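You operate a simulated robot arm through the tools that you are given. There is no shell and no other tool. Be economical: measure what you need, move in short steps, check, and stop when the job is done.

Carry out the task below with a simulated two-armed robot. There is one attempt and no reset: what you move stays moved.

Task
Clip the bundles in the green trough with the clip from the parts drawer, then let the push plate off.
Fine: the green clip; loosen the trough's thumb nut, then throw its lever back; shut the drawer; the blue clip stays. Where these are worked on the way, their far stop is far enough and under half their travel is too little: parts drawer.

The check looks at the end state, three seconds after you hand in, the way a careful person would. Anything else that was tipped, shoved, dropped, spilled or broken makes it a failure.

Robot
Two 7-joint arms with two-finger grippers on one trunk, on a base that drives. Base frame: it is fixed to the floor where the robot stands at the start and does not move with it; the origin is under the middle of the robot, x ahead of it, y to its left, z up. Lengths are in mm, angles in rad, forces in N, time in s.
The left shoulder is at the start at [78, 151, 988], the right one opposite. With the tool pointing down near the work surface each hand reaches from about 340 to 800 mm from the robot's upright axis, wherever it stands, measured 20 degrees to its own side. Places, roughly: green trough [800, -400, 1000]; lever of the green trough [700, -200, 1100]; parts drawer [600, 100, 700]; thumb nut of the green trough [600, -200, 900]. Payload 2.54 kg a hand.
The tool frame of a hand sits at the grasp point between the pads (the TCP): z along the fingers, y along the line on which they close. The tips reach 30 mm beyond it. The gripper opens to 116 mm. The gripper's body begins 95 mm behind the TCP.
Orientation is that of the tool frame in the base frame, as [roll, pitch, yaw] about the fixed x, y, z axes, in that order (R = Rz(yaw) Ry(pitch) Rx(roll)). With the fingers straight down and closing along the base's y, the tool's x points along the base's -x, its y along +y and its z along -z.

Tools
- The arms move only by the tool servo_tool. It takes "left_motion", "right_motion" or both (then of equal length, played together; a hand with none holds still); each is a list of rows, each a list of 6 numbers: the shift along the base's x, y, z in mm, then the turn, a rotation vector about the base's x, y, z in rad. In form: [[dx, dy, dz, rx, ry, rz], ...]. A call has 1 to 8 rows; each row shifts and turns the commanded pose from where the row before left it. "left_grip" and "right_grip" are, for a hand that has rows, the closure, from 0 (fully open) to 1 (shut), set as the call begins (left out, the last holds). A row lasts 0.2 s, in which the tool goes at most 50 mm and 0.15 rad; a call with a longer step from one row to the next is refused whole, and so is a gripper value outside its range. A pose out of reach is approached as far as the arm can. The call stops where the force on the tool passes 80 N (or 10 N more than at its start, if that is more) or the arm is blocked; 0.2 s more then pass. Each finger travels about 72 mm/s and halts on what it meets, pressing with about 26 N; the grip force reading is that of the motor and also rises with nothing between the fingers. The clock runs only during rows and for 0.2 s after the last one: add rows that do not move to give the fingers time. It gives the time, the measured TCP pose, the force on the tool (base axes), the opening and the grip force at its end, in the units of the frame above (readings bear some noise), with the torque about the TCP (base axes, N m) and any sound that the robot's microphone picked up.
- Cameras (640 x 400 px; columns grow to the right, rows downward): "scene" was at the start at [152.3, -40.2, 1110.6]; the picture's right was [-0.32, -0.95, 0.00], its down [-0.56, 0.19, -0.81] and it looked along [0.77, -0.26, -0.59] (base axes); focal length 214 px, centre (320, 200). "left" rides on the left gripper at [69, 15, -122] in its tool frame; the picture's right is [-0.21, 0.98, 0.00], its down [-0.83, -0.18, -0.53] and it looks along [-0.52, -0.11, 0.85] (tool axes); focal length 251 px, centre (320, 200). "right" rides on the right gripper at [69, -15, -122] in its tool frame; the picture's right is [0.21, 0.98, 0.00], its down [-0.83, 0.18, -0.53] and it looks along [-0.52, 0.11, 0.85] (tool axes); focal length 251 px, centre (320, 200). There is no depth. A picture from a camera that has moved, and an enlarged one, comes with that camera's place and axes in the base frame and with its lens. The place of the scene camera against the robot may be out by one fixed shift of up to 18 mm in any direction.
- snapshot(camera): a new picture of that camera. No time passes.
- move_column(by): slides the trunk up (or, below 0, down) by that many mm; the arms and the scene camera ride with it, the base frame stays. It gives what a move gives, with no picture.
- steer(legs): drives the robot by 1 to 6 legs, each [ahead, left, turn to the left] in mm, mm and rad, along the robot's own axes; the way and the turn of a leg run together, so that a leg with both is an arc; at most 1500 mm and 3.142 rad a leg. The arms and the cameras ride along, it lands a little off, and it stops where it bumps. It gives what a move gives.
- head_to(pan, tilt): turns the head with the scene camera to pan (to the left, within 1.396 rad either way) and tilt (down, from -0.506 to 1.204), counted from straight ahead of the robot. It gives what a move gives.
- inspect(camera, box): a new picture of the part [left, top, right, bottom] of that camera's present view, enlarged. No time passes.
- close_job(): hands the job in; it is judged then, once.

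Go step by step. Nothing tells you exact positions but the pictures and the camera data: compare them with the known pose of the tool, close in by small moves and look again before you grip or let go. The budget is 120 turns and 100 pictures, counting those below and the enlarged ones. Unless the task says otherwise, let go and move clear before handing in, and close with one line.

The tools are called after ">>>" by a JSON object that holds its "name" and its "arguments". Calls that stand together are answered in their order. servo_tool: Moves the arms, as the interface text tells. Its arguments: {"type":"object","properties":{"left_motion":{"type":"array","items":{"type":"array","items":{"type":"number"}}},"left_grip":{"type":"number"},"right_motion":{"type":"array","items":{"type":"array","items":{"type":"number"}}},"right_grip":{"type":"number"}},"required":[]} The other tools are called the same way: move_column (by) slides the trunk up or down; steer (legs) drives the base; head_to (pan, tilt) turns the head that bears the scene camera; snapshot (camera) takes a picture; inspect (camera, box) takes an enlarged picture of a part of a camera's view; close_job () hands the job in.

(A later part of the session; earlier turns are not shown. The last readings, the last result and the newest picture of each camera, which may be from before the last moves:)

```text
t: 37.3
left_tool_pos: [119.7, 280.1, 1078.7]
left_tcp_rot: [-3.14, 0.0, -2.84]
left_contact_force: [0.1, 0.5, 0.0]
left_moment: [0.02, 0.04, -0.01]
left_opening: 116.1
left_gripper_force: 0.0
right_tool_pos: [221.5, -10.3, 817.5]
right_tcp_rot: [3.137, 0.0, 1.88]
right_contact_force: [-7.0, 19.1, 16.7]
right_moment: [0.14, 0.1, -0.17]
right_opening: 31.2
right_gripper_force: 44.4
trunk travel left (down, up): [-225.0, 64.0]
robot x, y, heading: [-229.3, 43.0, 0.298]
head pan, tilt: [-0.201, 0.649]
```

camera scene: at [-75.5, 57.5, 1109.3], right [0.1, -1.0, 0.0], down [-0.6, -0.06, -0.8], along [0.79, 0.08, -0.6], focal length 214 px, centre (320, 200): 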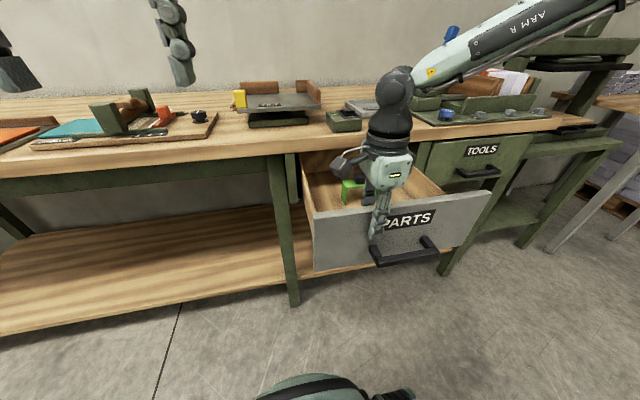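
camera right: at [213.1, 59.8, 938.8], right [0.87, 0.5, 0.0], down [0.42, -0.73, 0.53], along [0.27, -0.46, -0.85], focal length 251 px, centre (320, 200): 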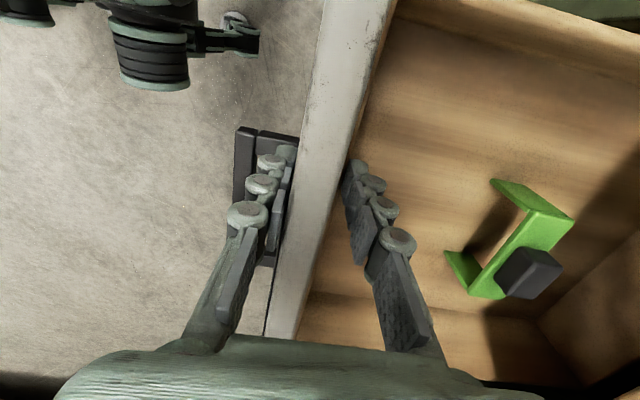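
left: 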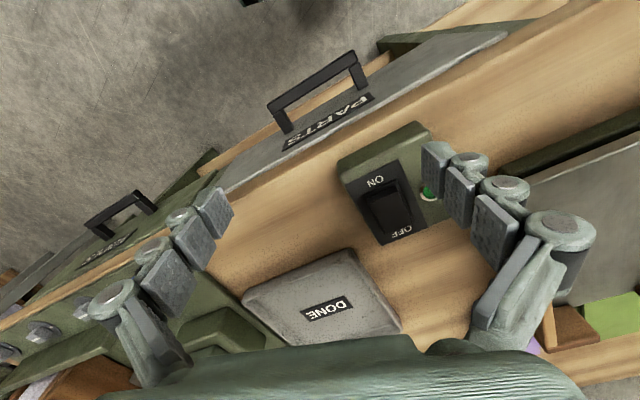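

The drawer is about 280 mm out. I'll release the panel, raise the hand and look straight at the clips.

>>> {"name": "servo_tool", "arguments": {"right_motion": [[0, 0, 0, 0, 0, 0], [0, 0, 0, 0, 0, 0], [0, 0, 0, 0, 0, 0], [0, 0, 40, 0, 0, 0], [0, 0, 40, 0, 0, 0], [0, 0, 40, 0, 0, 0], [0, 20, 20, 0, 0, 0], [0, 0, 0, 0, 0, 0]], "right_grip": 0.5}}

>>> {"name": "servo_tool", "arguments": {"right_motion": [[35, 20, 0, 0, 0, 0.12], [35, 20, 0, 0, 0, 0.12], [35, 20, 0, 0, 0, 0.12], [35, 20, 0, 0, 0, 0.12], [0, 0, 0, 0, 0, 0]]}}

>>> {"name": "snapshot", "arguments": {"camera": "right"}}

>>> {"name": "inspect", "arguments": {"camera": "scene", "box": [290, 130, 450, 230]}}

```text
t: 39.1
left_tool_pos: [120.6, 279.6, 1078.4]
left_tcp_rot: [3.141, -0.002, -2.839]
left_contact_force: [0.7, -0.7, -0.1]
left_moment: [0.01, 0.02, 0.01]
left_opening: 116.2
left_gripper_force: 0.1
right_tool_pos: [219.6, 6.1, 957.9]
right_tcp_rot: [3.139, -0.001, 1.879]
right_contact_force: [-0.2, -0.2, 0.8]
right_moment: [0.0, 0.04, -0.01]
right_opening: 57.8
right_gripper_force: 0.2
trunk travel left (down, up): [-225.0, 64.0]
robot x, y, heading: [-227.3, 41.1, 0.302]
head pan, tilt: [-0.201, 0.649]
```

```text
t: 40.3
left_tool_pos: [119.1, 278.5, 1077.8]
left_tcp_rot: [-3.14, -0.002, -2.84]
left_contact_force: [-0.1, 0.0, 0.3]
left_moment: [0.01, 0.03, -0.03]
left_opening: 116.0
left_gripper_force: 0.1
right_tool_pos: [356.5, 76.5, 950.1]
right_tcp_rot: [3.138, -0.001, 2.36]
right_contact_force: [0.6, -0.1, 0.6]
right_moment: [0.0, 0.05, 0.01]
right_opening: 58.1
right_gripper_force: 0.1
right hand out of reach, approached as far as the arm can: row 4
trunk travel left (down, up): [-225.0, 64.0]
robot x, y, heading: [-225.9, 40.5, 0.302]
head pan, tilt: [-0.201, 0.649]
```

```text
71 pictures are left
camera right: at [297.4, 113.9, 1073.6], right [0.54, 0.84, 0.0], down [0.71, -0.45, 0.53], along [0.45, -0.29, -0.84], focal length 251 px, centre (320, 200)
```

right: 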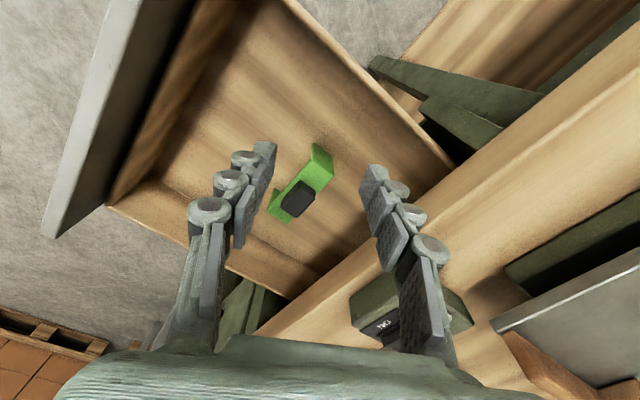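

```text
4.00 times, centred on (370, 180) of scene
camera zoom: at [-74.7, 56.9, 1109.1], right [0.1, -1.0, 0.0], down [-0.6, -0.06, -0.8], along [0.79, 0.08, -0.6], focal length 858 px, centre (120, 280)
```

zoom: 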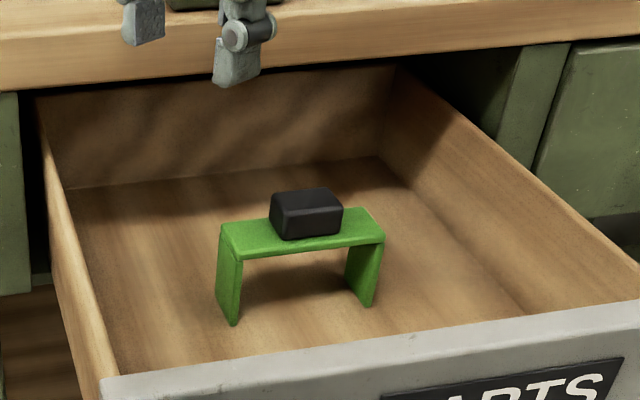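

The clip stands in the drawer as an inverted U with its spine along the bench and a black knob on top near [428, -7, 793]. I'll turn the hand to close along the bench direction and hover above the knob.

>>> {"name": "servo_tool", "arguments": {"right_motion": [[9, -11, 0, 0, 0, 0.138], [9, -11, 0, 0, 0, 0.138], [9, -11, -5, 0, 0, 0.138], [9, -11, -5, 0, 0, 0.138], [9, -11, -10, 0, 0, 0.138], [9, -11, -10, 0, 0, 0.138], [9, -11, -10, 0, 0, 0.138], [9, -8, -10, 0, 0, 0.138]], "right_grip": 0.25}}

>>> {"name": "snapshot", "arguments": {"camera": "right"}}

>>> {"name": "snapshot", "arguments": {"camera": "scene"}}

```text
t: 42.1
left_tool_pos: [120.8, 279.3, 1077.4]
left_tcp_rot: [-3.141, -0.001, -2.838]
left_contact_force: [1.0, -0.5, -1.0]
left_moment: [0.01, 0.06, 0.01]
left_opening: 115.8
left_gripper_force: 0.0
right_tool_pos: [425.7, -7.1, 901.6]
right_tcp_rot: [3.14, 0.002, -2.816]
right_contact_force: [-0.7, 0.4, -0.2]
right_moment: [-0.02, 0.01, 0.0]
right_opening: 86.9
right_gripper_force: 0.2
trunk travel left (down, up): [-225.0, 64.0]
robot x, y, heading: [-227.4, 40.3, 0.304]
head pan, tilt: [-0.201, 0.649]
```

```text
69 pictures are left
camera right: at [366.5, -44.2, 1024.1], right [-0.51, 0.86, 0.0], down [0.73, 0.43, 0.53], along [0.46, 0.28, -0.85], focal length 251 px, centre (320, 200)
```

right: 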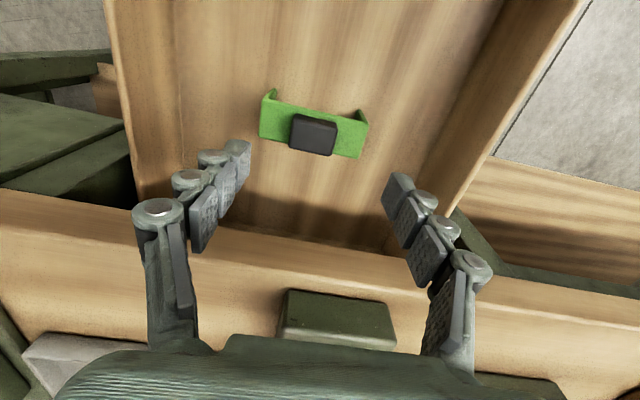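

```text
68 pictures are left
camera scene: at [-74.5, 56.8, 1109.1], right [0.1, -1.0, 0.0], down [-0.6, -0.06, -0.8], along [0.79, 0.08, -0.6], focal length 214 px, centre (320, 200)
```

scene: 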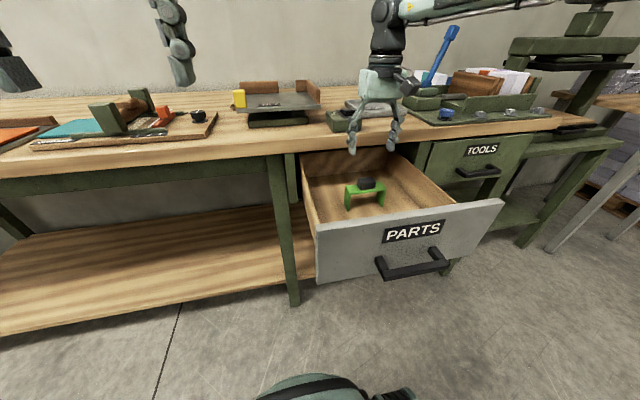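

Two wrist views put the knob near [437, -11, 775]. I'll come down part way over it and check.

>>> {"name": "servo_tool", "arguments": {"right_motion": [[4, -2, -15, 0, 0, 0], [4, -1, -20, 0, 0, 0], [0, 0, -20, 0, 0, 0], [0, 0, -20, 0, 0, 0], [0, 0, 0, 0, 0, 0]]}}

>>> {"name": "snapshot", "arguments": {"camera": "right"}}

```text
t: 43.3
left_tool_pos: [118.0, 278.6, 1077.5]
left_tcp_rot: [-3.141, -0.002, -2.838]
left_contact_force: [-0.6, 0.0, 0.6]
left_moment: [0.02, -0.02, 0.0]
left_opening: 116.0
left_gripper_force: 0.2
right_tool_pos: [435.0, -8.2, 827.0]
right_tcp_rot: [3.14, -0.001, -2.818]
right_contact_force: [0.4, -0.3, 0.1]
right_moment: [-0.03, 0.01, 0.02]
right_opening: 86.9
right_gripper_force: 0.0
trunk travel left (down, up): [-225.0, 64.0]
robot x, y, heading: [-225.2, 41.5, 0.3]
head pan, tilt: [-0.201, 0.649]
```

```text
67 pictures are left
camera right: at [374.9, -45.1, 949.8], right [-0.51, 0.86, 0.0], down [0.73, 0.43, 0.53], along [0.46, 0.28, -0.85], focal length 251 px, centre (320, 200)
```

right: 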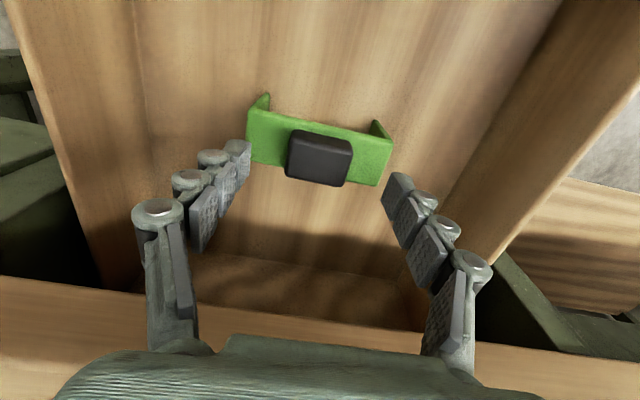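

Aligned within a few mm. The spine runs beneath the fingertips, so I'll descend slowly to just above it, watching the force.

>>> {"name": "servo_tool", "arguments": {"right_motion": [[1, 0, -9, 0, 0, 0], [0, 0, -9, 0, 0, 0], [0, 0, -7, 0, 0, 0], [0, 0, 0, 0, 0, 0]], "right_grip": 0.4}}

>>> {"name": "inspect", "arguments": {"camera": "right", "box": [190, 80, 450, 260]}}

>>> {"name": "inspect", "arguments": {"camera": "scene", "box": [310, 130, 430, 220]}}

```text
t: 44.3
left_tool_pos: [120.1, 279.0, 1078.4]
left_tcp_rot: [3.141, -0.002, -2.84]
left_contact_force: [-0.2, -0.4, 0.5]
left_moment: [0.0, 0.02, -0.02]
left_opening: 116.0
left_gripper_force: 0.0
right_tool_pos: [435.3, -10.2, 798.8]
right_tcp_rot: [3.141, 0.0, -2.818]
right_contact_force: [0.5, -0.4, -0.4]
right_moment: [0.01, 0.01, -0.03]
right_opening: 69.6
right_gripper_force: 0.0
trunk travel left (down, up): [-225.0, 64.0]
robot x, y, heading: [-224.5, 41.3, 0.297]
head pan, tilt: [-0.201, 0.649]
```

```text
2.22 times, centred on (320, 170) of right
camera zoom: at [375.9, -46.3, 923.0], right [-0.51, 0.86, 0.0], down [0.73, 0.43, 0.53], along [0.46, 0.27, -0.85], focal length 559 px, centre (320, 267)
```

zoom: 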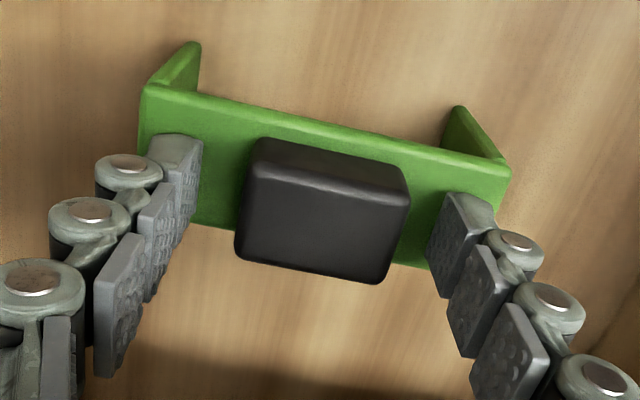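

```text
4.44 times, centred on (370, 175) of scene
camera zoom: at [-74.7, 56.9, 1109.1], right [0.1, -1.0, 0.0], down [-0.6, -0.06, -0.8], along [0.79, 0.08, -0.6], focal length 953 px, centre (98, 311)
```

zoom: 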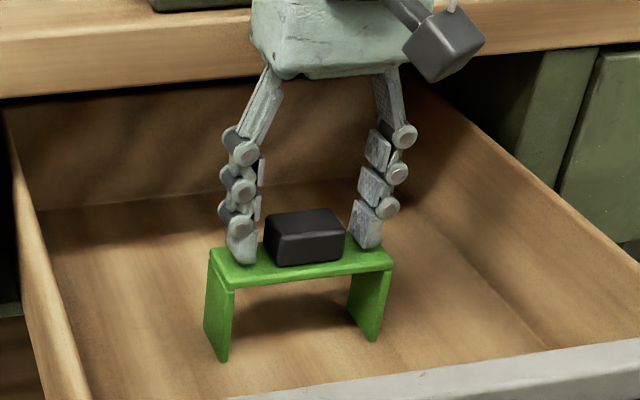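

The tips straddle the knob just above the spine. A touch lower, then close.

>>> {"name": "servo_tool", "arguments": {"right_motion": [[1, 0, -2, 0, 0, 0], [1, 0, -2, 0, 0, 0], [0, 0, 0, 0, 0, 0]]}}

>>> {"name": "servo_tool", "arguments": {"right_motion": [[0, 0, 0, 0, 0, 0], [0, 0, 0, 0, 0, 0], [0, 0, 0, 0, 0, 0], [0, 0, 0, 0, 0, 0]], "right_grip": 1}}

>>> {"name": "inspect", "arguments": {"camera": "right", "box": [190, 80, 450, 260]}}

```text
t: 45.1
left_tool_pos: [119.6, 278.5, 1076.5]
left_tcp_rot: [3.141, -0.001, -2.84]
left_contact_force: [-0.3, -0.4, -0.9]
left_moment: [0.01, 0.03, -0.01]
left_opening: 115.8
left_gripper_force: 0.1
right_tool_pos: [436.6, -9.2, 795.5]
right_tcp_rot: [3.139, -0.001, -2.82]
right_contact_force: [-0.3, -0.2, -0.3]
right_moment: [-0.01, -0.01, 0.02]
right_opening: 69.6
right_gripper_force: 0.2
trunk travel left (down, up): [-225.0, 64.0]
robot x, y, heading: [-229.6, 42.2, 0.302]
head pan, tilt: [-0.201, 0.649]
```

```text
t: 46.1
left_tool_pos: [118.4, 279.7, 1079.1]
left_tcp_rot: [-3.141, 0.0, -2.839]
left_contact_force: [0.0, 0.0, 0.6]
left_moment: [-0.06, 0.01, 0.05]
left_opening: 115.8
left_gripper_force: 0.0
right_tool_pos: [436.5, -9.7, 799.8]
right_tcp_rot: [3.139, 0.004, -2.818]
right_contact_force: [-0.3, 4.6, 16.9]
right_moment: [0.21, 0.01, -0.11]
right_opening: 43.1
right_gripper_force: 26.3
trunk travel left (down, up): [-225.0, 64.0]
robot x, y, heading: [-228.8, 42.4, 0.3]
head pan, tilt: [-0.201, 0.649]
```

```text
2.22 times, centred on (320, 170) of right
camera zoom: at [376.4, -45.7, 920.9], right [-0.51, 0.86, 0.0], down [0.72, 0.43, 0.54], along [0.46, 0.28, -0.84], focal length 559 px, centre (320, 267)
```

zoom: 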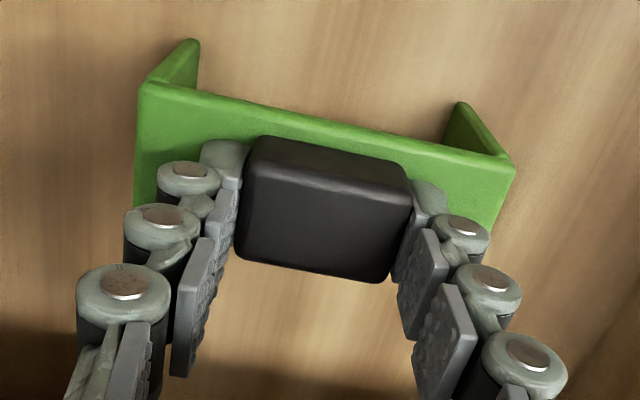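

The knob is held at 43 mm. I'll lift straight up and check that the clip comes along.

>>> {"name": "servo_tool", "arguments": {"right_motion": [[0, 0, 10, 0, 0, 0], [0, 0, 15, 0, 0, 0], [0, 0, 20, 0, 0, 0], [0, 0, 25, 0, 0, 0], [0, 0, 25, 0, 0, 0], [0, 0, 25, 0, 0, 0], [0, 0, 0, 0, 0, 0]]}}

>>> {"name": "snapshot", "arguments": {"camera": "right"}}

>>> {"name": "inspect", "arguments": {"camera": "scene", "box": [300, 50, 560, 210]}}

```text
t: 47.7
left_tool_pos: [119.9, 279.3, 1076.8]
left_tcp_rot: [-3.141, -0.001, -2.84]
left_contact_force: [-0.8, -0.7, 0.4]
left_moment: [0.0, 0.04, -0.01]
left_opening: 115.9
left_gripper_force: 0.0
right_tool_pos: [435.4, -10.6, 918.9]
right_tcp_rot: [3.14, 0.0, -2.819]
right_contact_force: [-0.3, 0.3, -0.8]
right_moment: [0.02, 0.02, 0.03]
right_opening: 42.9
right_gripper_force: 26.5
trunk travel left (down, up): [-225.0, 64.0]
robot x, y, heading: [-225.3, 38.0, 0.297]
head pan, tilt: [-0.201, 0.649]
```

```text
63 pictures are left
camera right: at [375.2, -47.5, 1041.1], right [-0.51, 0.86, 0.0], down [0.73, 0.43, 0.53], along [0.46, 0.28, -0.85], focal length 251 px, centre (320, 200)
```

right: 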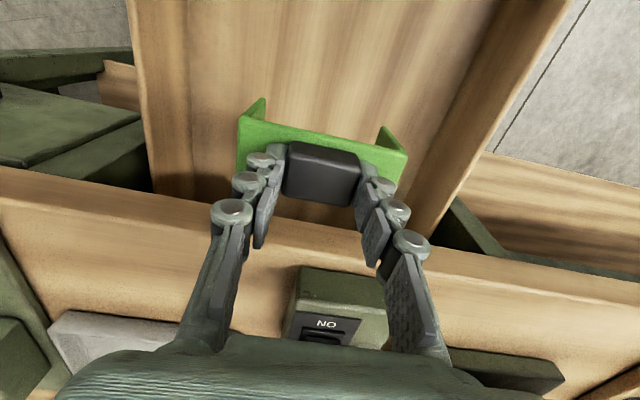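

```text
2.46 times, centred on (430, 130) of scene
camera zoom: at [-74.5, 56.8, 1109.1], right [0.1, -1.0, 0.0], down [-0.6, -0.06, -0.8], along [0.79, 0.08, -0.6], focal length 528 px, centre (49, 372)
```

zoom: 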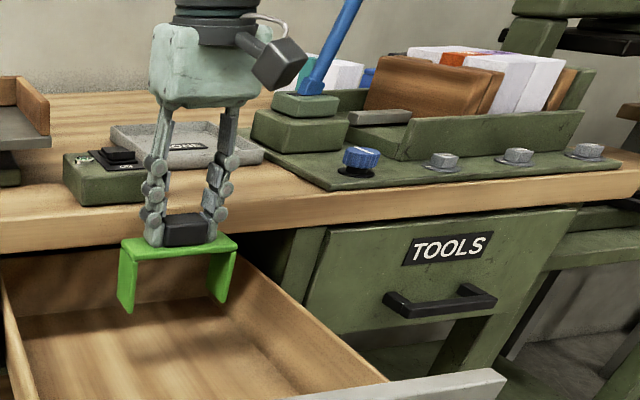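

The clip is held firmly. I'll lift it high and retract it, then move the base right so that the left hand can push the drawer shut.

>>> {"name": "servo_tool", "arguments": {"right_motion": [[0, 0, 40, 0, 0, 0], [0, 0, 40, 0, 0, 0], [-20, -7, 40, 0, 0, 0], [-35, -12, 20, 0, 0, 0], [-35, -12, 0, 0, 0, 0], [-35, -12, 0, 0, 0, 0], [-35, -12, 0, 0, 0, 0], [0, 0, 0, 0, 0, 0]]}}

>>> {"name": "steer", "arguments": {"legs": [[0, -300, 0.02]]}}

>>> {"name": "head_to", "arguments": {"pan": 0.0, "tilt": 0.8}}

>>> {"name": "snapshot", "arguments": {"camera": "scene"}}

```text
t: 49.5
left_tool_pos: [121.1, 279.5, 1076.9]
left_tcp_rot: [-3.141, 0.0, -2.841]
left_contact_force: [0.0, 0.3, 0.2]
left_moment: [0.01, -0.02, -0.02]
left_opening: 116.0
left_gripper_force: 0.1
right_tool_pos: [273.7, -65.1, 1056.1]
right_tcp_rot: [3.139, -0.001, -2.822]
right_contact_force: [0.6, 0.8, -0.4]
right_moment: [0.02, -0.01, 0.0]
right_opening: 42.8
right_gripper_force: 26.0
trunk travel left (down, up): [-225.0, 64.0]
robot x, y, heading: [-228.2, 40.6, 0.297]
head pan, tilt: [-0.201, 0.649]
```

```text
t: 53.1
left_tool_pos: [209.3, -6.4, 1076.9]
left_tcp_rot: [3.138, -0.004, -2.815]
left_contact_force: [-0.3, -0.1, -0.5]
left_moment: [0.0, -0.01, -0.03]
left_opening: 116.1
left_gripper_force: 0.1
right_tool_pos: [373.6, -345.1, 1056.7]
right_tcp_rot: [3.139, -0.001, -2.796]
right_contact_force: [-0.6, 0.7, -1.3]
right_moment: [-0.01, -0.01, 0.0]
right_opening: 42.8
right_gripper_force: 26.0
trunk travel left (down, up): [-225.0, 64.0]
robot x, y, heading: [-132.3, -251.6, 0.323]
head pan, tilt: [-0.201, 0.649]
```

```text
t: 53.8
left_tool_pos: [208.0, -5.0, 1078.3]
left_tcp_rot: [3.141, -0.002, -2.816]
left_contact_force: [-0.8, 0.3, -0.8]
left_moment: [0.0, 0.03, 0.0]
left_opening: 115.9
left_gripper_force: 0.0
right_tool_pos: [372.4, -344.3, 1057.0]
right_tcp_rot: [3.14, 0.001, -2.797]
right_contact_force: [-0.6, -0.1, -0.1]
right_moment: [-0.01, 0.01, -0.02]
right_opening: 43.0
right_gripper_force: 25.6
trunk travel left (down, up): [-225.0, 64.0]
robot x, y, heading: [-134.0, -249.8, 0.319]
head pan, tilt: [0.0, 0.799]
```

```text
61 pictures are left
camera scene: at [9.9, -216.9, 1096.5], right [0.32, -0.95, 0.0], down [-0.68, -0.23, -0.7], along [0.66, 0.22, -0.72], focal length 214 px, centre (320, 200)
```

scene: 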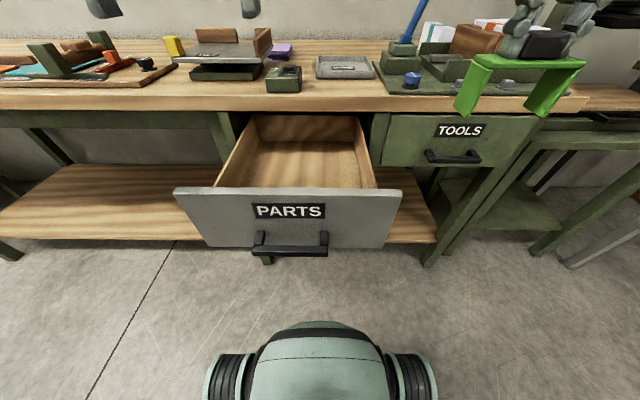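

The drawer front is ahead of the left hand. I'll bring the closed left fingers down in front of the panel, left of the handle.

>>> {"name": "servo_tool", "arguments": {"left_motion": [[-15, 4, -40, 0, 0, 0], [-15, 4, -45, 0, 0, 0], [-13, 2, -45, 0, 0, 0], [0, 0, -45, 0, 0, 0], [0, 0, -45, 0, 0, 0], [0, 0, -45, 0, 0, 0], [0, 0, -20, 0, 0, 0], [0, 0, 0, 0, 0, 0]], "left_grip": 1}}

>>> {"name": "snapshot", "arguments": {"camera": "scene"}}

```text
t: 55.6
left_tool_pos: [164.5, 6.2, 791.5]
left_tcp_rot: [-3.141, -0.003, -2.817]
left_contact_force: [-0.3, 1.1, -0.3]
left_moment: [0.02, 0.01, 0.0]
left_opening: 0.0
left_gripper_force: 26.2
right_tool_pos: [372.0, -345.4, 1057.4]
right_tcp_rot: [3.139, 0.001, -2.796]
right_contact_force: [0.4, 0.2, -0.3]
right_moment: [-0.01, 0.02, 0.01]
right_opening: 42.9
right_gripper_force: 26.5
trunk travel left (down, up): [-225.0, 64.0]
robot x, y, heading: [-128.5, -253.6, 0.321]
head pan, tilt: [0.0, 0.799]
```

```text
60 pictures are left
camera scene: at [9.9, -216.9, 1096.5], right [0.32, -0.95, 0.0], down [-0.68, -0.23, -0.7], along [0.66, 0.22, -0.72], focal length 214 px, centre (320, 200)
```

scene: 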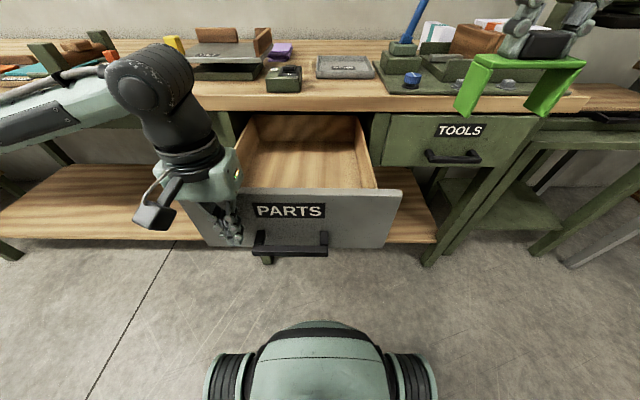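

I'll tip the fingers forward a little so the gripper body stays clear of the bench edge, then push the drawer in.

>>> {"name": "servo_tool", "arguments": {"left_motion": [[-5, -2, 0, 0.047, -0.142, 0], [-5, -2, 0, 0.047, -0.142, 0], [15, 5, 0, 0, 0, 0], [15, 5, 0, 0, 0, 0], [15, 5, 0, 0, 0, 0], [15, 5, 0, 0, 0, 0], [15, 5, 0, 0, 0, 0], [15, 5, 0, 0, 0, 0]]}}

>>> {"name": "servo_tool", "arguments": {"left_motion": [[15, 5, 0, 0, 0, 0], [15, 5, 0, 0, 0, 0], [15, 5, 0, 0, 0, 0], [15, 5, 0, 0, 0, 0], [15, 5, 0, 0, 0, 0], [15, 5, 0, 0, 0, 0], [15, 5, 0, 0, 0, 0], [15, 5, 0, 0, 0, 0]]}}

>>> {"name": "snapshot", "arguments": {"camera": "scene"}}

```text
t: 57.4
left_tool_pos: [278.5, 31.6, 797.1]
left_tcp_rot: [-3.14, 0.297, -2.816]
left_contact_force: [-0.2, 0.7, 0.4]
left_moment: [0.0, 0.01, -0.01]
left_opening: 0.0
left_gripper_force: 28.6
left hand out of reach, approached as far as the arm can: row 2
right_tool_pos: [372.7, -344.8, 1056.6]
right_tcp_rot: [3.138, 0.001, -2.795]
right_contact_force: [-0.8, 0.5, -0.1]
right_moment: [-0.03, -0.02, 0.06]
right_opening: 42.8
right_gripper_force: 26.0
trunk travel left (down, up): [-225.0, 64.0]
robot x, y, heading: [-130.0, -249.7, 0.326]
head pan, tilt: [0.0, 0.799]
```

```text
t: 59.2
left_tool_pos: [398.2, 72.0, 798.6]
left_tcp_rot: [-3.139, 0.298, -2.814]
left_contact_force: [0.8, 0.4, 0.0]
left_moment: [0.0, -0.03, 0.03]
left_opening: 0.0
left_gripper_force: 28.6
right_tool_pos: [372.3, -345.6, 1056.5]
right_tcp_rot: [3.141, 0.0, -2.795]
right_contact_force: [0.2, 0.8, -0.7]
right_moment: [0.0, 0.0, 0.0]
right_opening: 42.8
right_gripper_force: 27.0
trunk travel left (down, up): [-225.0, 64.0]
robot x, y, heading: [-131.2, -252.3, 0.324]
head pan, tilt: [0.0, 0.799]
```

```text
59 pictures are left
camera scene: at [10.0, -216.9, 1096.5], right [0.32, -0.95, 0.0], down [-0.68, -0.23, -0.7], along [0.66, 0.22, -0.72], focal length 214 px, centre (320, 200)
```

scene: 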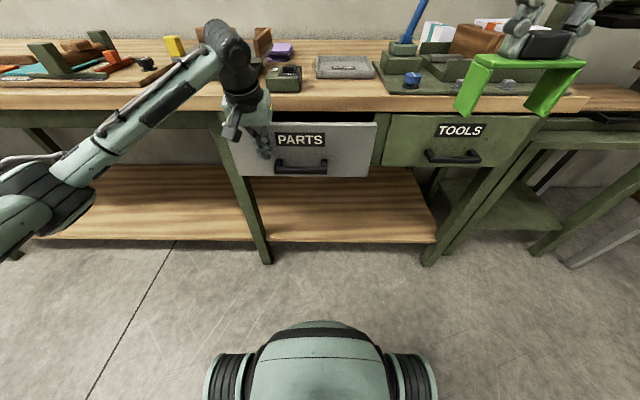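

Nearly shut. I'll push on gently to the stop.

>>> {"name": "servo_tool", "arguments": {"left_motion": [[9, 3, 0, 0, 0, 0], [9, 3, 0, 0, 0, 0], [9, 3, 0, 0, 0, 0], [9, 3, 0, 0, 0, 0], [9, 3, 0, 0, 0, 0], [6, 2, 0, 0, 0, 0], [6, 2, 0, 0, 0, 0], [0, 0, 0, 0, 0, 0]]}}

>>> {"name": "inspect", "arguments": {"camera": "scene", "box": [190, 60, 430, 200]}}

```text
t: 61.0
left_tool_pos: [451.5, 89.4, 798.9]
left_tcp_rot: [3.141, 0.292, -2.819]
left_contact_force: [-37.3, -7.9, 3.7]
left_moment: [-0.32, 0.71, 0.04]
left_opening: 6.1
left_gripper_force: 28.4
right_tool_pos: [370.4, -345.0, 1058.8]
right_tcp_rot: [-3.141, 0.004, -2.796]
right_contact_force: [-0.2, 0.0, 0.2]
right_moment: [0.0, 0.0, -0.01]
right_opening: 42.8
right_gripper_force: 25.7
trunk travel left (down, up): [-225.0, 64.0]
robot x, y, heading: [-132.3, -249.9, 0.322]
head pan, tilt: [0.0, 0.799]
```

```text
2.67 times, centred on (310, 130) of scene
camera zoom: at [7.2, -217.5, 1097.1], right [0.32, -0.95, 0.0], down [-0.68, -0.23, -0.7], along [0.66, 0.22, -0.71], focal length 572 px, centre (347, 387)
```

zoom: 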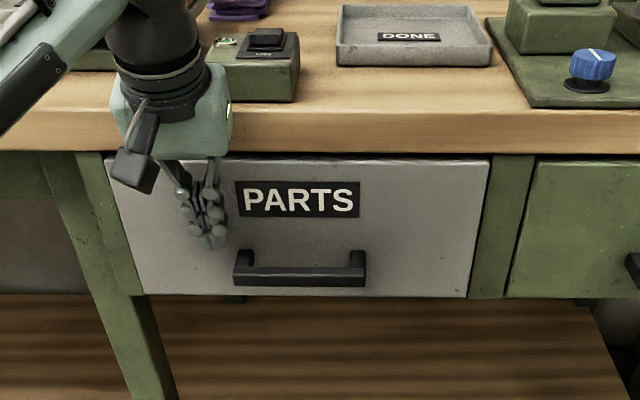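

The drawer is shut against its stop. I'll pull the left hand back and up, then move the base right toward the trough.

>>> {"name": "servo_tool", "arguments": {"left_motion": [[-35, -12, 0, 0, 0, 0], [-40, -13, 0, 0, 0, 0], [-40, -13, 0, 0, 0, 0], [-30, 0, 40, -0.047, 0.142, 0], [-20, 10, 45, -0.047, 0.142, 0], [-20, 20, 45, 0, 0, 0], [-20, 20, 45, 0, 0, 0], [0, 20, 45, 0, 0, 0]]}}

>>> {"name": "steer", "arguments": {"legs": [[0, -250, 0]]}}

>>> {"name": "head_to", "arguments": {"pan": -0.1, "tilt": 0.6}}

>>> {"name": "snapshot", "arguments": {"camera": "scene"}}

```text
refused: row 5 steps farther than a row can; nothing moved
```

```text
t: 64.0
left_tool_pos: [527.6, -149.8, 797.6]
left_tcp_rot: [3.126, 0.279, -2.82]
left_contact_force: [-70.5, 10.4, -1.5]
left_moment: [0.27, 1.65, 0.51]
left_opening: 5.9
left_gripper_force: 29.0
right_tool_pos: [447.1, -589.9, 1058.9]
right_tcp_rot: [-3.14, 0.006, -2.8]
right_contact_force: [0.4, 0.0, -0.2]
right_moment: [0.02, -0.04, 0.03]
right_opening: 43.0
right_gripper_force: 26.3
trunk travel left (down, up): [-225.0, 64.0]
robot x, y, heading: [-53.4, -492.9, 0.318]
head pan, tilt: [0.0, 0.799]
```

```text
t: 64.8
left_tool_pos: [528.9, -150.1, 796.6]
left_tcp_rot: [3.125, 0.277, -2.819]
left_contact_force: [-26.6, -1.2, 7.9]
left_moment: [-0.06, 0.5, 0.07]
left_opening: 5.9
left_gripper_force: 28.3
right_tool_pos: [450.6, -589.1, 1057.6]
right_tcp_rot: [-3.141, 0.004, -2.802]
right_contact_force: [0.3, -0.7, 0.1]
right_moment: [0.01, -0.03, 0.01]
right_opening: 42.8
right_gripper_force: 26.2
trunk travel left (down, up): [-225.0, 64.0]
robot x, y, heading: [-51.6, -490.5, 0.32]
head pan, tilt: [-0.099, 0.6]
```

```text
57 pictures are left
camera scene: at [97.4, -465.5, 1113.8], right [0.22, -0.98, 0.0], down [-0.55, -0.12, -0.83], along [0.81, 0.18, -0.56], focal length 214 px, centre (320, 200)
```

scene: 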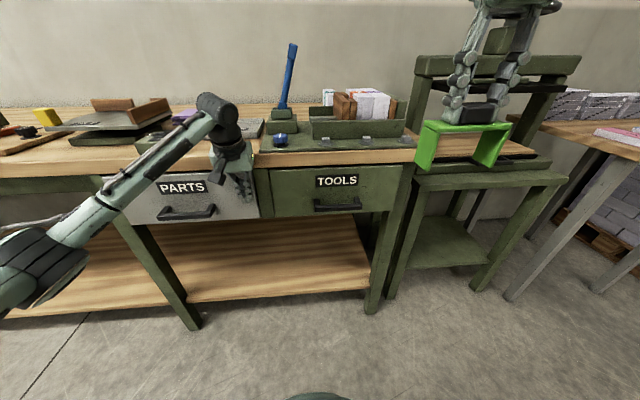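

The left-hand retreat was refused for one over-long row, so the hand slid along the drawer front while the base moved. Nothing looks disturbed. I'll retract it now with shorter rows.

>>> {"name": "servo_tool", "arguments": {"left_motion": [[-30, -10, 0, 0, 0, 0], [-35, -12, 0, 0, 0, 0], [-35, -12, 0, 0, 0, 0], [-20, 0, 35, -0.047, 0.142, 0], [-15, 10, 40, -0.047, 0.142, 0], [-10, 20, 40, 0, 0, 0], [-10, 20, 40, 0, 0, 0], [0, 20, 40, 0, 0, 0]]}}

>>> {"name": "inspect", "arguments": {"camera": "scene", "box": [240, 30, 440, 160]}}

>>> {"name": "inspect", "arguments": {"camera": "scene", "box": [80, 140, 400, 240]}}

```text
t: 66.6
left_tool_pos: [376.0, -113.1, 990.3]
left_tcp_rot: [3.124, -0.026, -2.819]
left_contact_force: [0.0, 0.1, -0.6]
left_moment: [-0.03, 0.0, 0.01]
left_opening: 0.1
left_gripper_force: 28.4
right_tool_pos: [451.0, -589.2, 1056.1]
right_tcp_rot: [3.141, 0.002, -2.801]
right_contact_force: [-0.8, -0.4, -0.2]
right_moment: [0.0, -0.01, 0.01]
right_opening: 42.9
right_gripper_force: 25.6
trunk travel left (down, up): [-225.0, 64.0]
robot x, y, heading: [-56.0, -493.2, 0.317]
head pan, tilt: [-0.099, 0.6]
```

```text
3.08 times, centred on (340, 95) of scene
camera zoom: at [99.6, -465.2, 1113.4], right [0.22, -0.98, 0.0], down [-0.55, -0.12, -0.83], along [0.81, 0.18, -0.56], focal length 660 px, centre (258, 523)
```

zoom: 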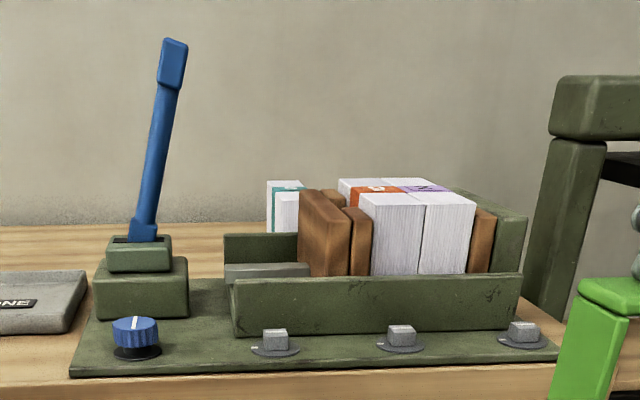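

```text
2.00 times, centred on (240, 190) of scene
camera zoom: at [99.6, -465.2, 1113.4], right [0.22, -0.98, 0.0], down [-0.55, -0.12, -0.83], along [0.81, 0.18, -0.56], focal length 429 px, centre (480, 220)
```

zoom: 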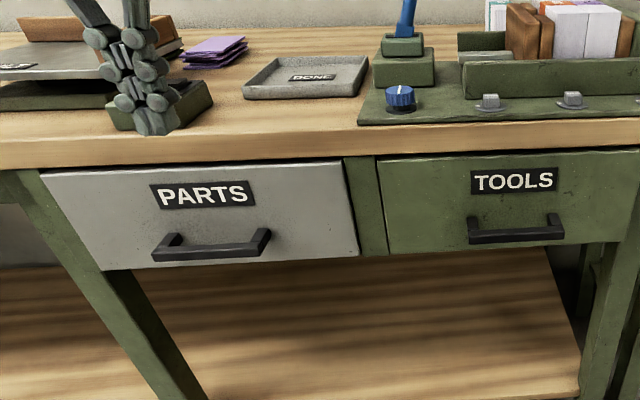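

Both drawers look fully shut, and the trough holds two bundles with brown boards between the push plate and the end wall. I'll bring the clip hand inward and up, then drive nearer.

>>> {"name": "servo_tool", "arguments": {"right_motion": [[-8, 25, 12, 0, 0, 0], [-8, 25, 12, 0, 0, 0], [-8, 25, 12, 0, 0, 0], [-8, 25, 12, 0, 0, 0], [0, 0, 0, 0, 0, 0]]}}

>>> {"name": "steer", "arguments": {"legs": [[170, 0, 0]]}}

>>> {"name": "snapshot", "arguments": {"camera": "scene"}}

>>> {"name": "snapshot", "arguments": {"camera": "right"}}

```text
t: 67.8
left_tool_pos: [377.9, -113.5, 990.5]
left_tcp_rot: [3.125, -0.023, -2.822]
left_contact_force: [0.1, 1.2, 0.5]
left_moment: [-0.03, 0.01, 0.03]
left_opening: 0.3
left_gripper_force: 28.8
right_tool_pos: [419.3, -488.3, 1104.4]
right_tcp_rot: [3.14, 0.0, -2.801]
right_contact_force: [0.0, 0.6, -1.4]
right_moment: [-0.01, 0.0, 0.01]
right_opening: 43.0
right_gripper_force: 26.0
trunk travel left (down, up): [-225.0, 64.0]
robot x, y, heading: [-51.2, -494.2, 0.314]
head pan, tilt: [-0.099, 0.6]
```

```text
t: 69.3
left_tool_pos: [543.9, -58.8, 990.9]
left_tcp_rot: [3.123, -0.025, -2.819]
left_contact_force: [-0.2, -0.1, 0.1]
left_moment: [-0.01, 0.02, 0.02]
left_opening: 0.1
left_gripper_force: 28.0
right_tool_pos: [583.1, -434.8, 1104.4]
right_tcp_rot: [3.14, -0.001, -2.804]
right_contact_force: [-0.2, 0.0, -2.3]
right_moment: [0.0, 0.01, 0.01]
right_opening: 43.0
right_gripper_force: 26.1
trunk travel left (down, up): [-225.0, 64.0]
robot x, y, heading: [109.8, -437.6, 0.318]
head pan, tilt: [-0.099, 0.6]
```

```text
54 pictures are left
camera scene: at [265.6, -410.8, 1113.2], right [0.22, -0.98, 0.0], down [-0.55, -0.12, -0.82], along [0.81, 0.18, -0.57], focal length 214 px, centre (320, 200)
```

scene: 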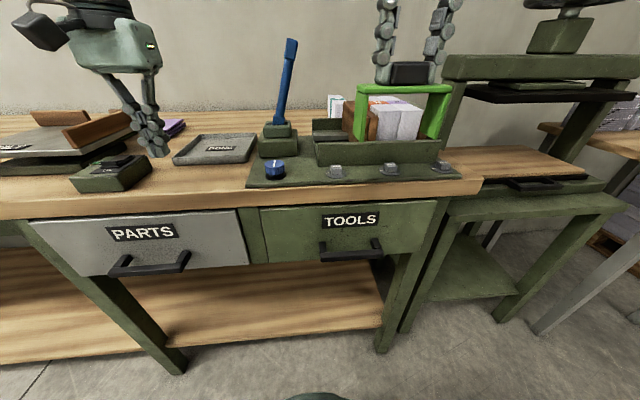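

```text
53 pictures are left
camera right: at [524.7, -472.6, 1227.7], right [-0.53, 0.85, 0.0], down [0.72, 0.45, 0.53], along [0.45, 0.28, -0.85], focal length 251 px, centre (320, 200)
```

right: 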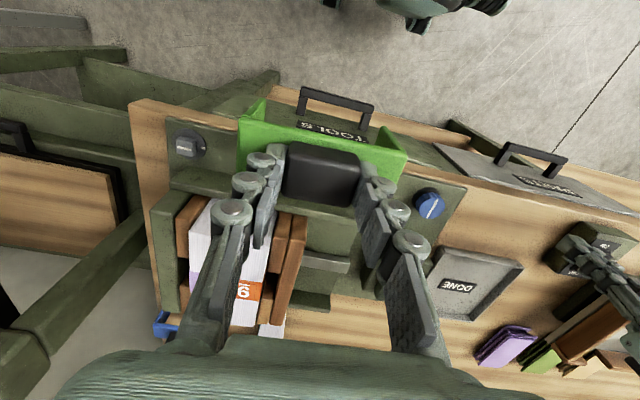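

From above I can see the trough beside the clip. I'll enlarge this view to see where the legs should go.

>>> {"name": "inspect", "arguments": {"camera": "right", "box": [130, 170, 370, 350]}}

```text
2.22 times, centred on (250, 260) of right
camera zoom: at [524.7, -472.6, 1227.7], right [-0.53, 0.85, 0.0], down [0.72, 0.45, 0.53], along [0.45, 0.28, -0.85], focal length 559 px, centre (476, 67)
```

zoom: 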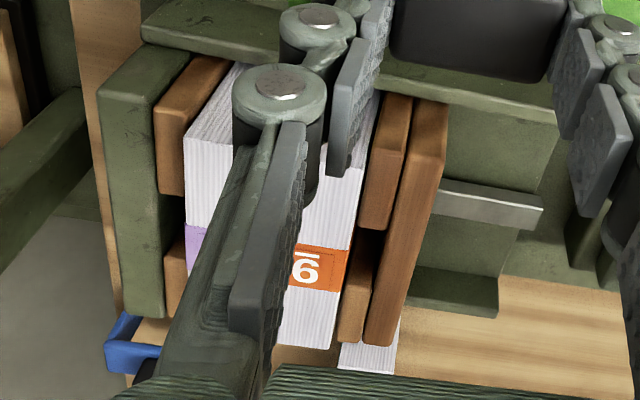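

The boards have a slot on each side of the bundles, so the clip drops over the bundles along the bench with a leg in each slot. I'll shift the hand left for a second, unobstructed view to fix the slot positions.

>>> {"name": "servo_tool", "arguments": {"right_motion": [[-7, 22, 0, 0, 0, 0], [-7, 22, 0, 0, 0, 0], [-7, 22, 0, 0, 0, 0], [-7, 22, 0, 0, 0, 0], [0, 0, 0, 0, 0, 0]]}}

>>> {"name": "inspect", "arguments": {"camera": "right", "box": [50, 160, 290, 340]}}

```text
t: 70.5
left_tool_pos: [542.7, -58.2, 990.6]
left_tcp_rot: [3.124, -0.023, -2.82]
left_contact_force: [0.4, -0.2, -0.4]
left_moment: [-0.01, 0.03, 0.02]
left_opening: 0.1
left_gripper_force: 27.9
right_tool_pos: [555.3, -402.9, 1091.8]
right_tcp_rot: [3.138, 0.001, -2.803]
right_contact_force: [-0.4, 1.3, 0.0]
right_moment: [0.03, 0.0, -0.04]
right_opening: 42.8
right_gripper_force: 26.5
right hand out of reach, approached as far as the arm can: row 2, 3, 4
trunk travel left (down, up): [-225.0, 64.0]
robot x, y, heading: [111.1, -438.9, 0.318]
head pan, tilt: [-0.099, 0.6]
```

```text
2.22 times, centred on (170, 250) of right
camera zoom: at [496.0, -441.9, 1214.2], right [-0.53, 0.85, 0.0], down [0.72, 0.44, 0.53], along [0.45, 0.28, -0.84], focal length 559 px, centre (653, 89)
```

zoom: 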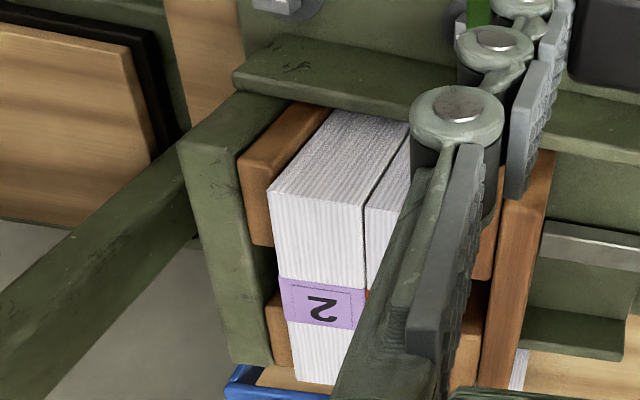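

Slots found: bundle tops at z≈1026, with the centre between the slots near [795, -437]. The lever leans toward the bundles with its top near [746, -248, 1123]. I'll raise the trunk, move the clip to the right line, then bring it over the trough.

>>> {"name": "move_column", "arguments": {"by": 60}}

>>> {"name": "servo_tool", "arguments": {"right_motion": [[11, -34, 0, 0, 0, -0.017], [11, -34, 0, 0, 0, 0], [12, -37, 0, 0, 0, 0], [0, 0, 0, 0, 0, 0]]}}

>>> {"name": "snapshot", "arguments": {"camera": "scene"}}

```text
t: 71.5
left_tool_pos: [543.2, -58.9, 1050.0]
left_tcp_rot: [3.124, -0.026, -2.82]
left_contact_force: [-0.1, -0.5, -0.3]
left_moment: [0.0, 0.03, 0.02]
left_opening: 0.0
left_gripper_force: 29.1
right_tool_pos: [556.0, -402.7, 1151.2]
right_tcp_rot: [3.14, 0.0, -2.803]
right_contact_force: [0.2, 1.0, -0.8]
right_moment: [0.02, 0.02, 0.01]
right_opening: 42.8
right_gripper_force: 26.1
trunk travel left (down, up): [-285.0, 4.0]
robot x, y, heading: [111.4, -438.4, 0.317]
head pan, tilt: [-0.099, 0.6]
```

```text
t: 72.5
left_tool_pos: [543.0, -58.0, 1049.9]
left_tcp_rot: [3.123, -0.023, -2.82]
left_contact_force: [0.1, 0.2, 0.8]
left_moment: [0.0, 0.01, 0.02]
left_opening: 0.3
left_gripper_force: 28.5
right_tool_pos: [591.1, -507.3, 1151.9]
right_tcp_rot: [3.14, -0.001, -2.818]
right_contact_force: [0.5, 0.3, -0.5]
right_moment: [0.0, 0.02, -0.05]
right_opening: 42.8
right_gripper_force: 26.4
trunk travel left (down, up): [-285.0, 4.0]
robot x, y, heading: [111.3, -438.4, 0.312]
head pan, tilt: [-0.099, 0.6]
```

```text
50 pictures are left
camera scene: at [265.1, -410.6, 1173.3], right [0.22, -0.98, 0.0], down [-0.55, -0.12, -0.82], along [0.81, 0.18, -0.57], focal length 214 px, centre (320, 200)
```

scene: 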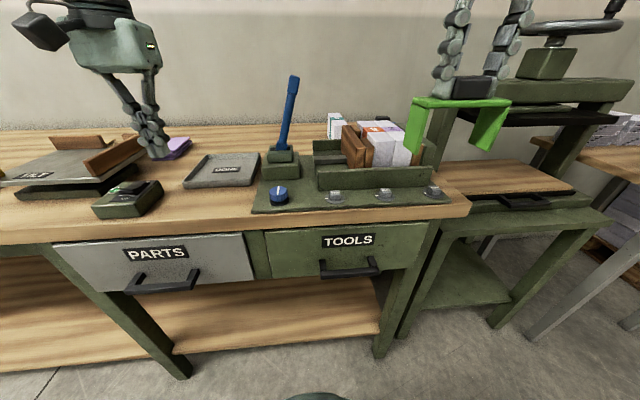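

The clip is on the right line across the bench. I'll move in toward the bundles in two stages.

>>> {"name": "servo_tool", "arguments": {"right_motion": [[34, 11.5, 0, 0, 0, 0], [34, 11.5, 0, 0, 0, 0], [34, 11.5, 0, 0, 0, 0], [34, 11.5, 0, 0, 0, 0], [0, 0, 0, 0, 0, 0]]}}

>>> {"name": "snapshot", "arguments": {"camera": "right"}}

>>> {"name": "inspect", "arguments": {"camera": "scene", "box": [300, 40, 500, 220]}}

```text
t: 73.7
left_tool_pos: [541.3, -59.5, 1051.0]
left_tcp_rot: [3.125, -0.021, -2.82]
left_contact_force: [0.8, 0.8, 0.9]
left_moment: [0.0, 0.01, 0.0]
left_opening: 0.0
left_gripper_force: 28.4
right_tool_pos: [723.5, -466.8, 1148.5]
right_tcp_rot: [3.14, 0.004, -2.82]
right_contact_force: [0.0, 0.3, -1.8]
right_moment: [0.0, 0.0, -0.02]
right_opening: 43.1
right_gripper_force: 25.6
trunk travel left (down, up): [-285.0, 4.0]
robot x, y, heading: [111.7, -439.3, 0.317]
head pan, tilt: [-0.099, 0.6]
```

```text
49 pictures are left
camera right: at [663.1, -504.2, 1270.7], right [-0.51, 0.86, 0.0], down [0.73, 0.43, 0.54], along [0.46, 0.28, -0.84], focal length 251 px, centre (320, 200)
```

right: 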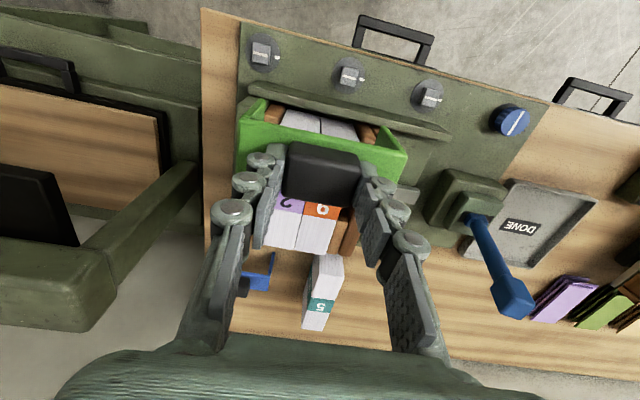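

```text
2.22 times, centred on (400, 130) of scene
camera zoom: at [264.3, -411.1, 1173.6], right [0.22, -0.98, 0.0], down [-0.55, -0.12, -0.83], along [0.81, 0.18, -0.56], focal length 477 px, centre (142, 356)
```

zoom: 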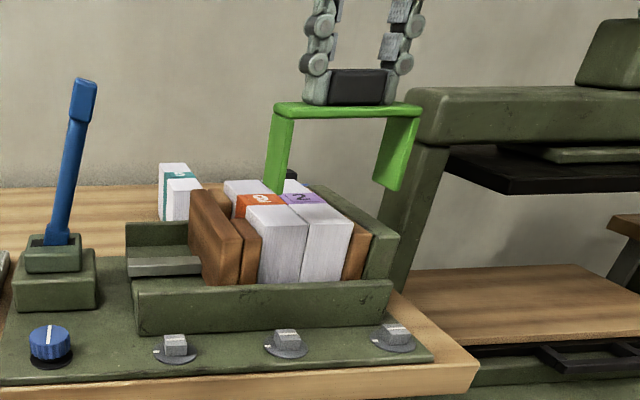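

The view is clear: the blue clip lies on the bench behind and stays there. I'll enlarge this view to measure the bundles relative to the clip.

>>> {"name": "inspect", "arguments": {"camera": "right", "box": [220, 80, 420, 270]}}

```text
2.11 times, centred on (320, 175) of right
camera zoom: at [663.1, -504.2, 1270.7], right [-0.51, 0.86, 0.0], down [0.73, 0.43, 0.54], along [0.46, 0.28, -0.84], focal length 529 px, centre (320, 253)
```

zoom: 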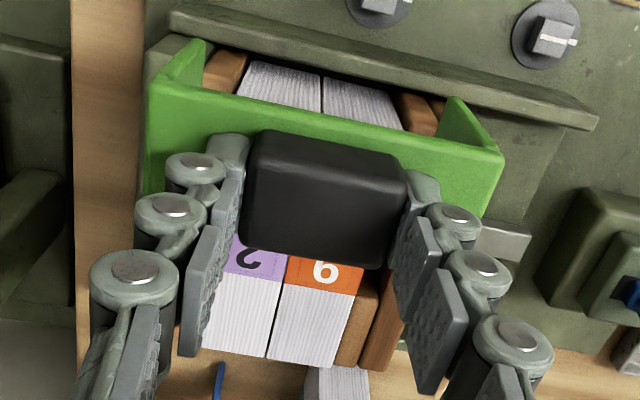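

Measured relative to the clip, I need about +91 mm inward and +5 mm left. I'll move there at this height and look again.

>>> {"name": "servo_tool", "arguments": {"right_motion": [[28, 11, 0, 0, 0, 0], [28, 11, 0, 0, 0, 0], [29, 11.5, 0, 0, 0, 0], [0, 0, 0, 0, 0, 0], [0, 0, 0, 0, 0, 0]]}}

>>> {"name": "inspect", "arguments": {"camera": "right", "box": [210, 60, 430, 270]}}

>>> {"name": "inspect", "arguments": {"camera": "scene", "box": [320, 50, 450, 200]}}

```text
t: 74.9
left_tool_pos: [542.9, -58.7, 1050.3]
left_tcp_rot: [3.124, -0.024, -2.82]
left_contact_force: [0.5, 0.1, 0.6]
left_moment: [-0.01, 0.0, -0.02]
left_opening: 0.1
left_gripper_force: 28.8
right_tool_pos: [771.8, -487.7, 1119.8]
right_tcp_rot: [3.14, 0.003, -2.819]
right_contact_force: [-1.0, 0.3, -0.5]
right_moment: [0.01, 0.01, 0.01]
right_opening: 43.1
right_gripper_force: 26.4
right hand out of reach, approached as far as the arm can: row 1, 2, 3
trunk travel left (down, up): [-285.0, 4.0]
robot x, y, heading: [114.9, -440.0, 0.317]
head pan, tilt: [-0.099, 0.6]
```

```text
1.90 times, centred on (320, 165) of right
camera zoom: at [712.0, -525.0, 1242.3], right [-0.51, 0.86, 0.0], down [0.73, 0.43, 0.54], along [0.46, 0.28, -0.84], focal length 479 px, centre (320, 267)
```

zoom: 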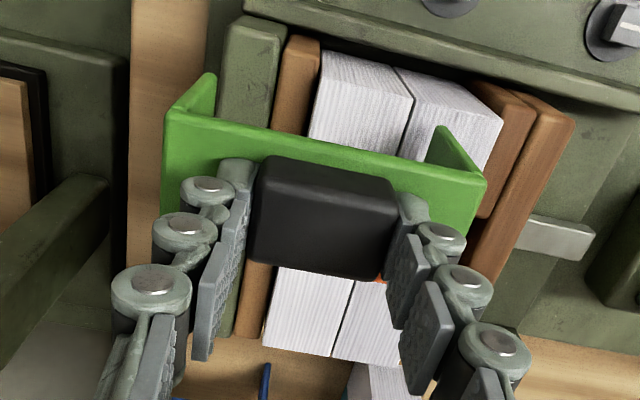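

```text
2.67 times, centred on (385, 125) of scene
camera zoom: at [265.2, -411.0, 1173.3], right [0.22, -0.98, 0.0], down [-0.55, -0.12, -0.82], along [0.81, 0.18, -0.57], focal length 572 px, centre (147, 400)
```

zoom: 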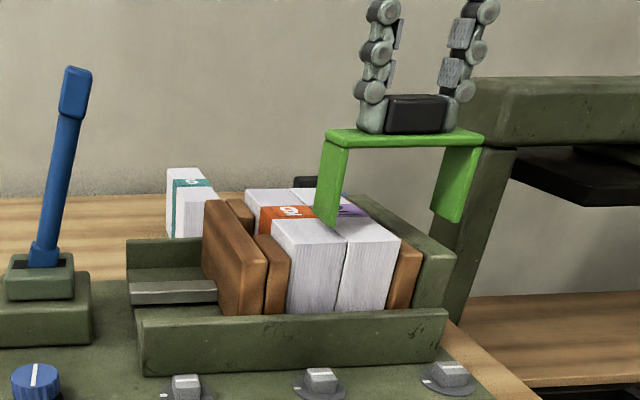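

The arm ran out of reach and sagged aside, so the base must come closer. I'll take the hand back first, then drive forward.

>>> {"name": "servo_tool", "arguments": {"right_motion": [[-28, -11, 0, 0, 0, 0], [-28, -11, 0, 0, 0, 0], [-29, -11.5, 0, 0, 0, 0], [0, 0, 0, 0, 0, 0], [0, 0, 0, 0, 0, 0]]}}

```text
t: 76.1
left_tool_pos: [542.4, -60.4, 1050.9]
left_tcp_rot: [3.124, -0.025, -2.822]
left_contact_force: [0.1, -0.5, 0.4]
left_moment: [0.0, -0.05, -0.03]
left_opening: 0.0
left_gripper_force: 28.6
right_tool_pos: [685.9, -519.7, 1121.2]
right_tcp_rot: [3.141, -0.002, -2.819]
right_contact_force: [0.3, -0.2, -0.3]
right_moment: [-0.02, 0.01, -0.01]
right_opening: 42.7
right_gripper_force: 25.8
trunk travel left (down, up): [-285.0, 4.0]
robot x, y, heading: [115.0, -438.4, 0.315]
head pan, tilt: [-0.099, 0.6]
```

Now I'll lift and recentre the hand, then drive the base forward.

>>> {"name": "servo_tool", "arguments": {"right_motion": [[-7, 21, 15, 0, 0, 0], [-7, 21, 15, 0, 0, 0], [0, 0, 0, 0, 0, 0]]}}

>>> {"name": "steer", "arguments": {"legs": [[100, 0, 0]]}}

```text
t: 76.9
left_tool_pos: [543.0, -60.5, 1049.8]
left_tcp_rot: [3.124, -0.022, -2.822]
left_contact_force: [0.3, -0.6, -0.9]
left_moment: [0.0, -0.01, 0.0]
left_opening: 0.2
left_gripper_force: 28.5
right_tool_pos: [671.8, -478.7, 1149.3]
right_tcp_rot: [3.137, 0.0, -2.82]
right_contact_force: [1.0, -0.4, -0.2]
right_moment: [-0.04, 0.0, 0.03]
right_opening: 42.8
right_gripper_force: 26.1
trunk travel left (down, up): [-285.0, 4.0]
robot x, y, heading: [111.6, -437.6, 0.313]
head pan, tilt: [-0.099, 0.6]
```

```text
t: 78.0
left_tool_pos: [638.5, -26.1, 1049.9]
left_tcp_rot: [3.124, -0.024, -2.818]
left_contact_force: [-0.7, -0.5, -0.9]
left_moment: [0.0, 0.02, 0.01]
left_opening: 0.0
left_gripper_force: 28.7
right_tool_pos: [769.4, -445.5, 1149.7]
right_tcp_rot: [3.139, 0.001, -2.818]
right_contact_force: [0.6, 1.0, -0.9]
right_moment: [-0.03, 0.07, 0.02]
right_opening: 42.8
right_gripper_force: 26.0
trunk travel left (down, up): [-285.0, 4.0]
robot x, y, heading: [208.8, -404.8, 0.316]
head pan, tilt: [-0.099, 0.6]
```

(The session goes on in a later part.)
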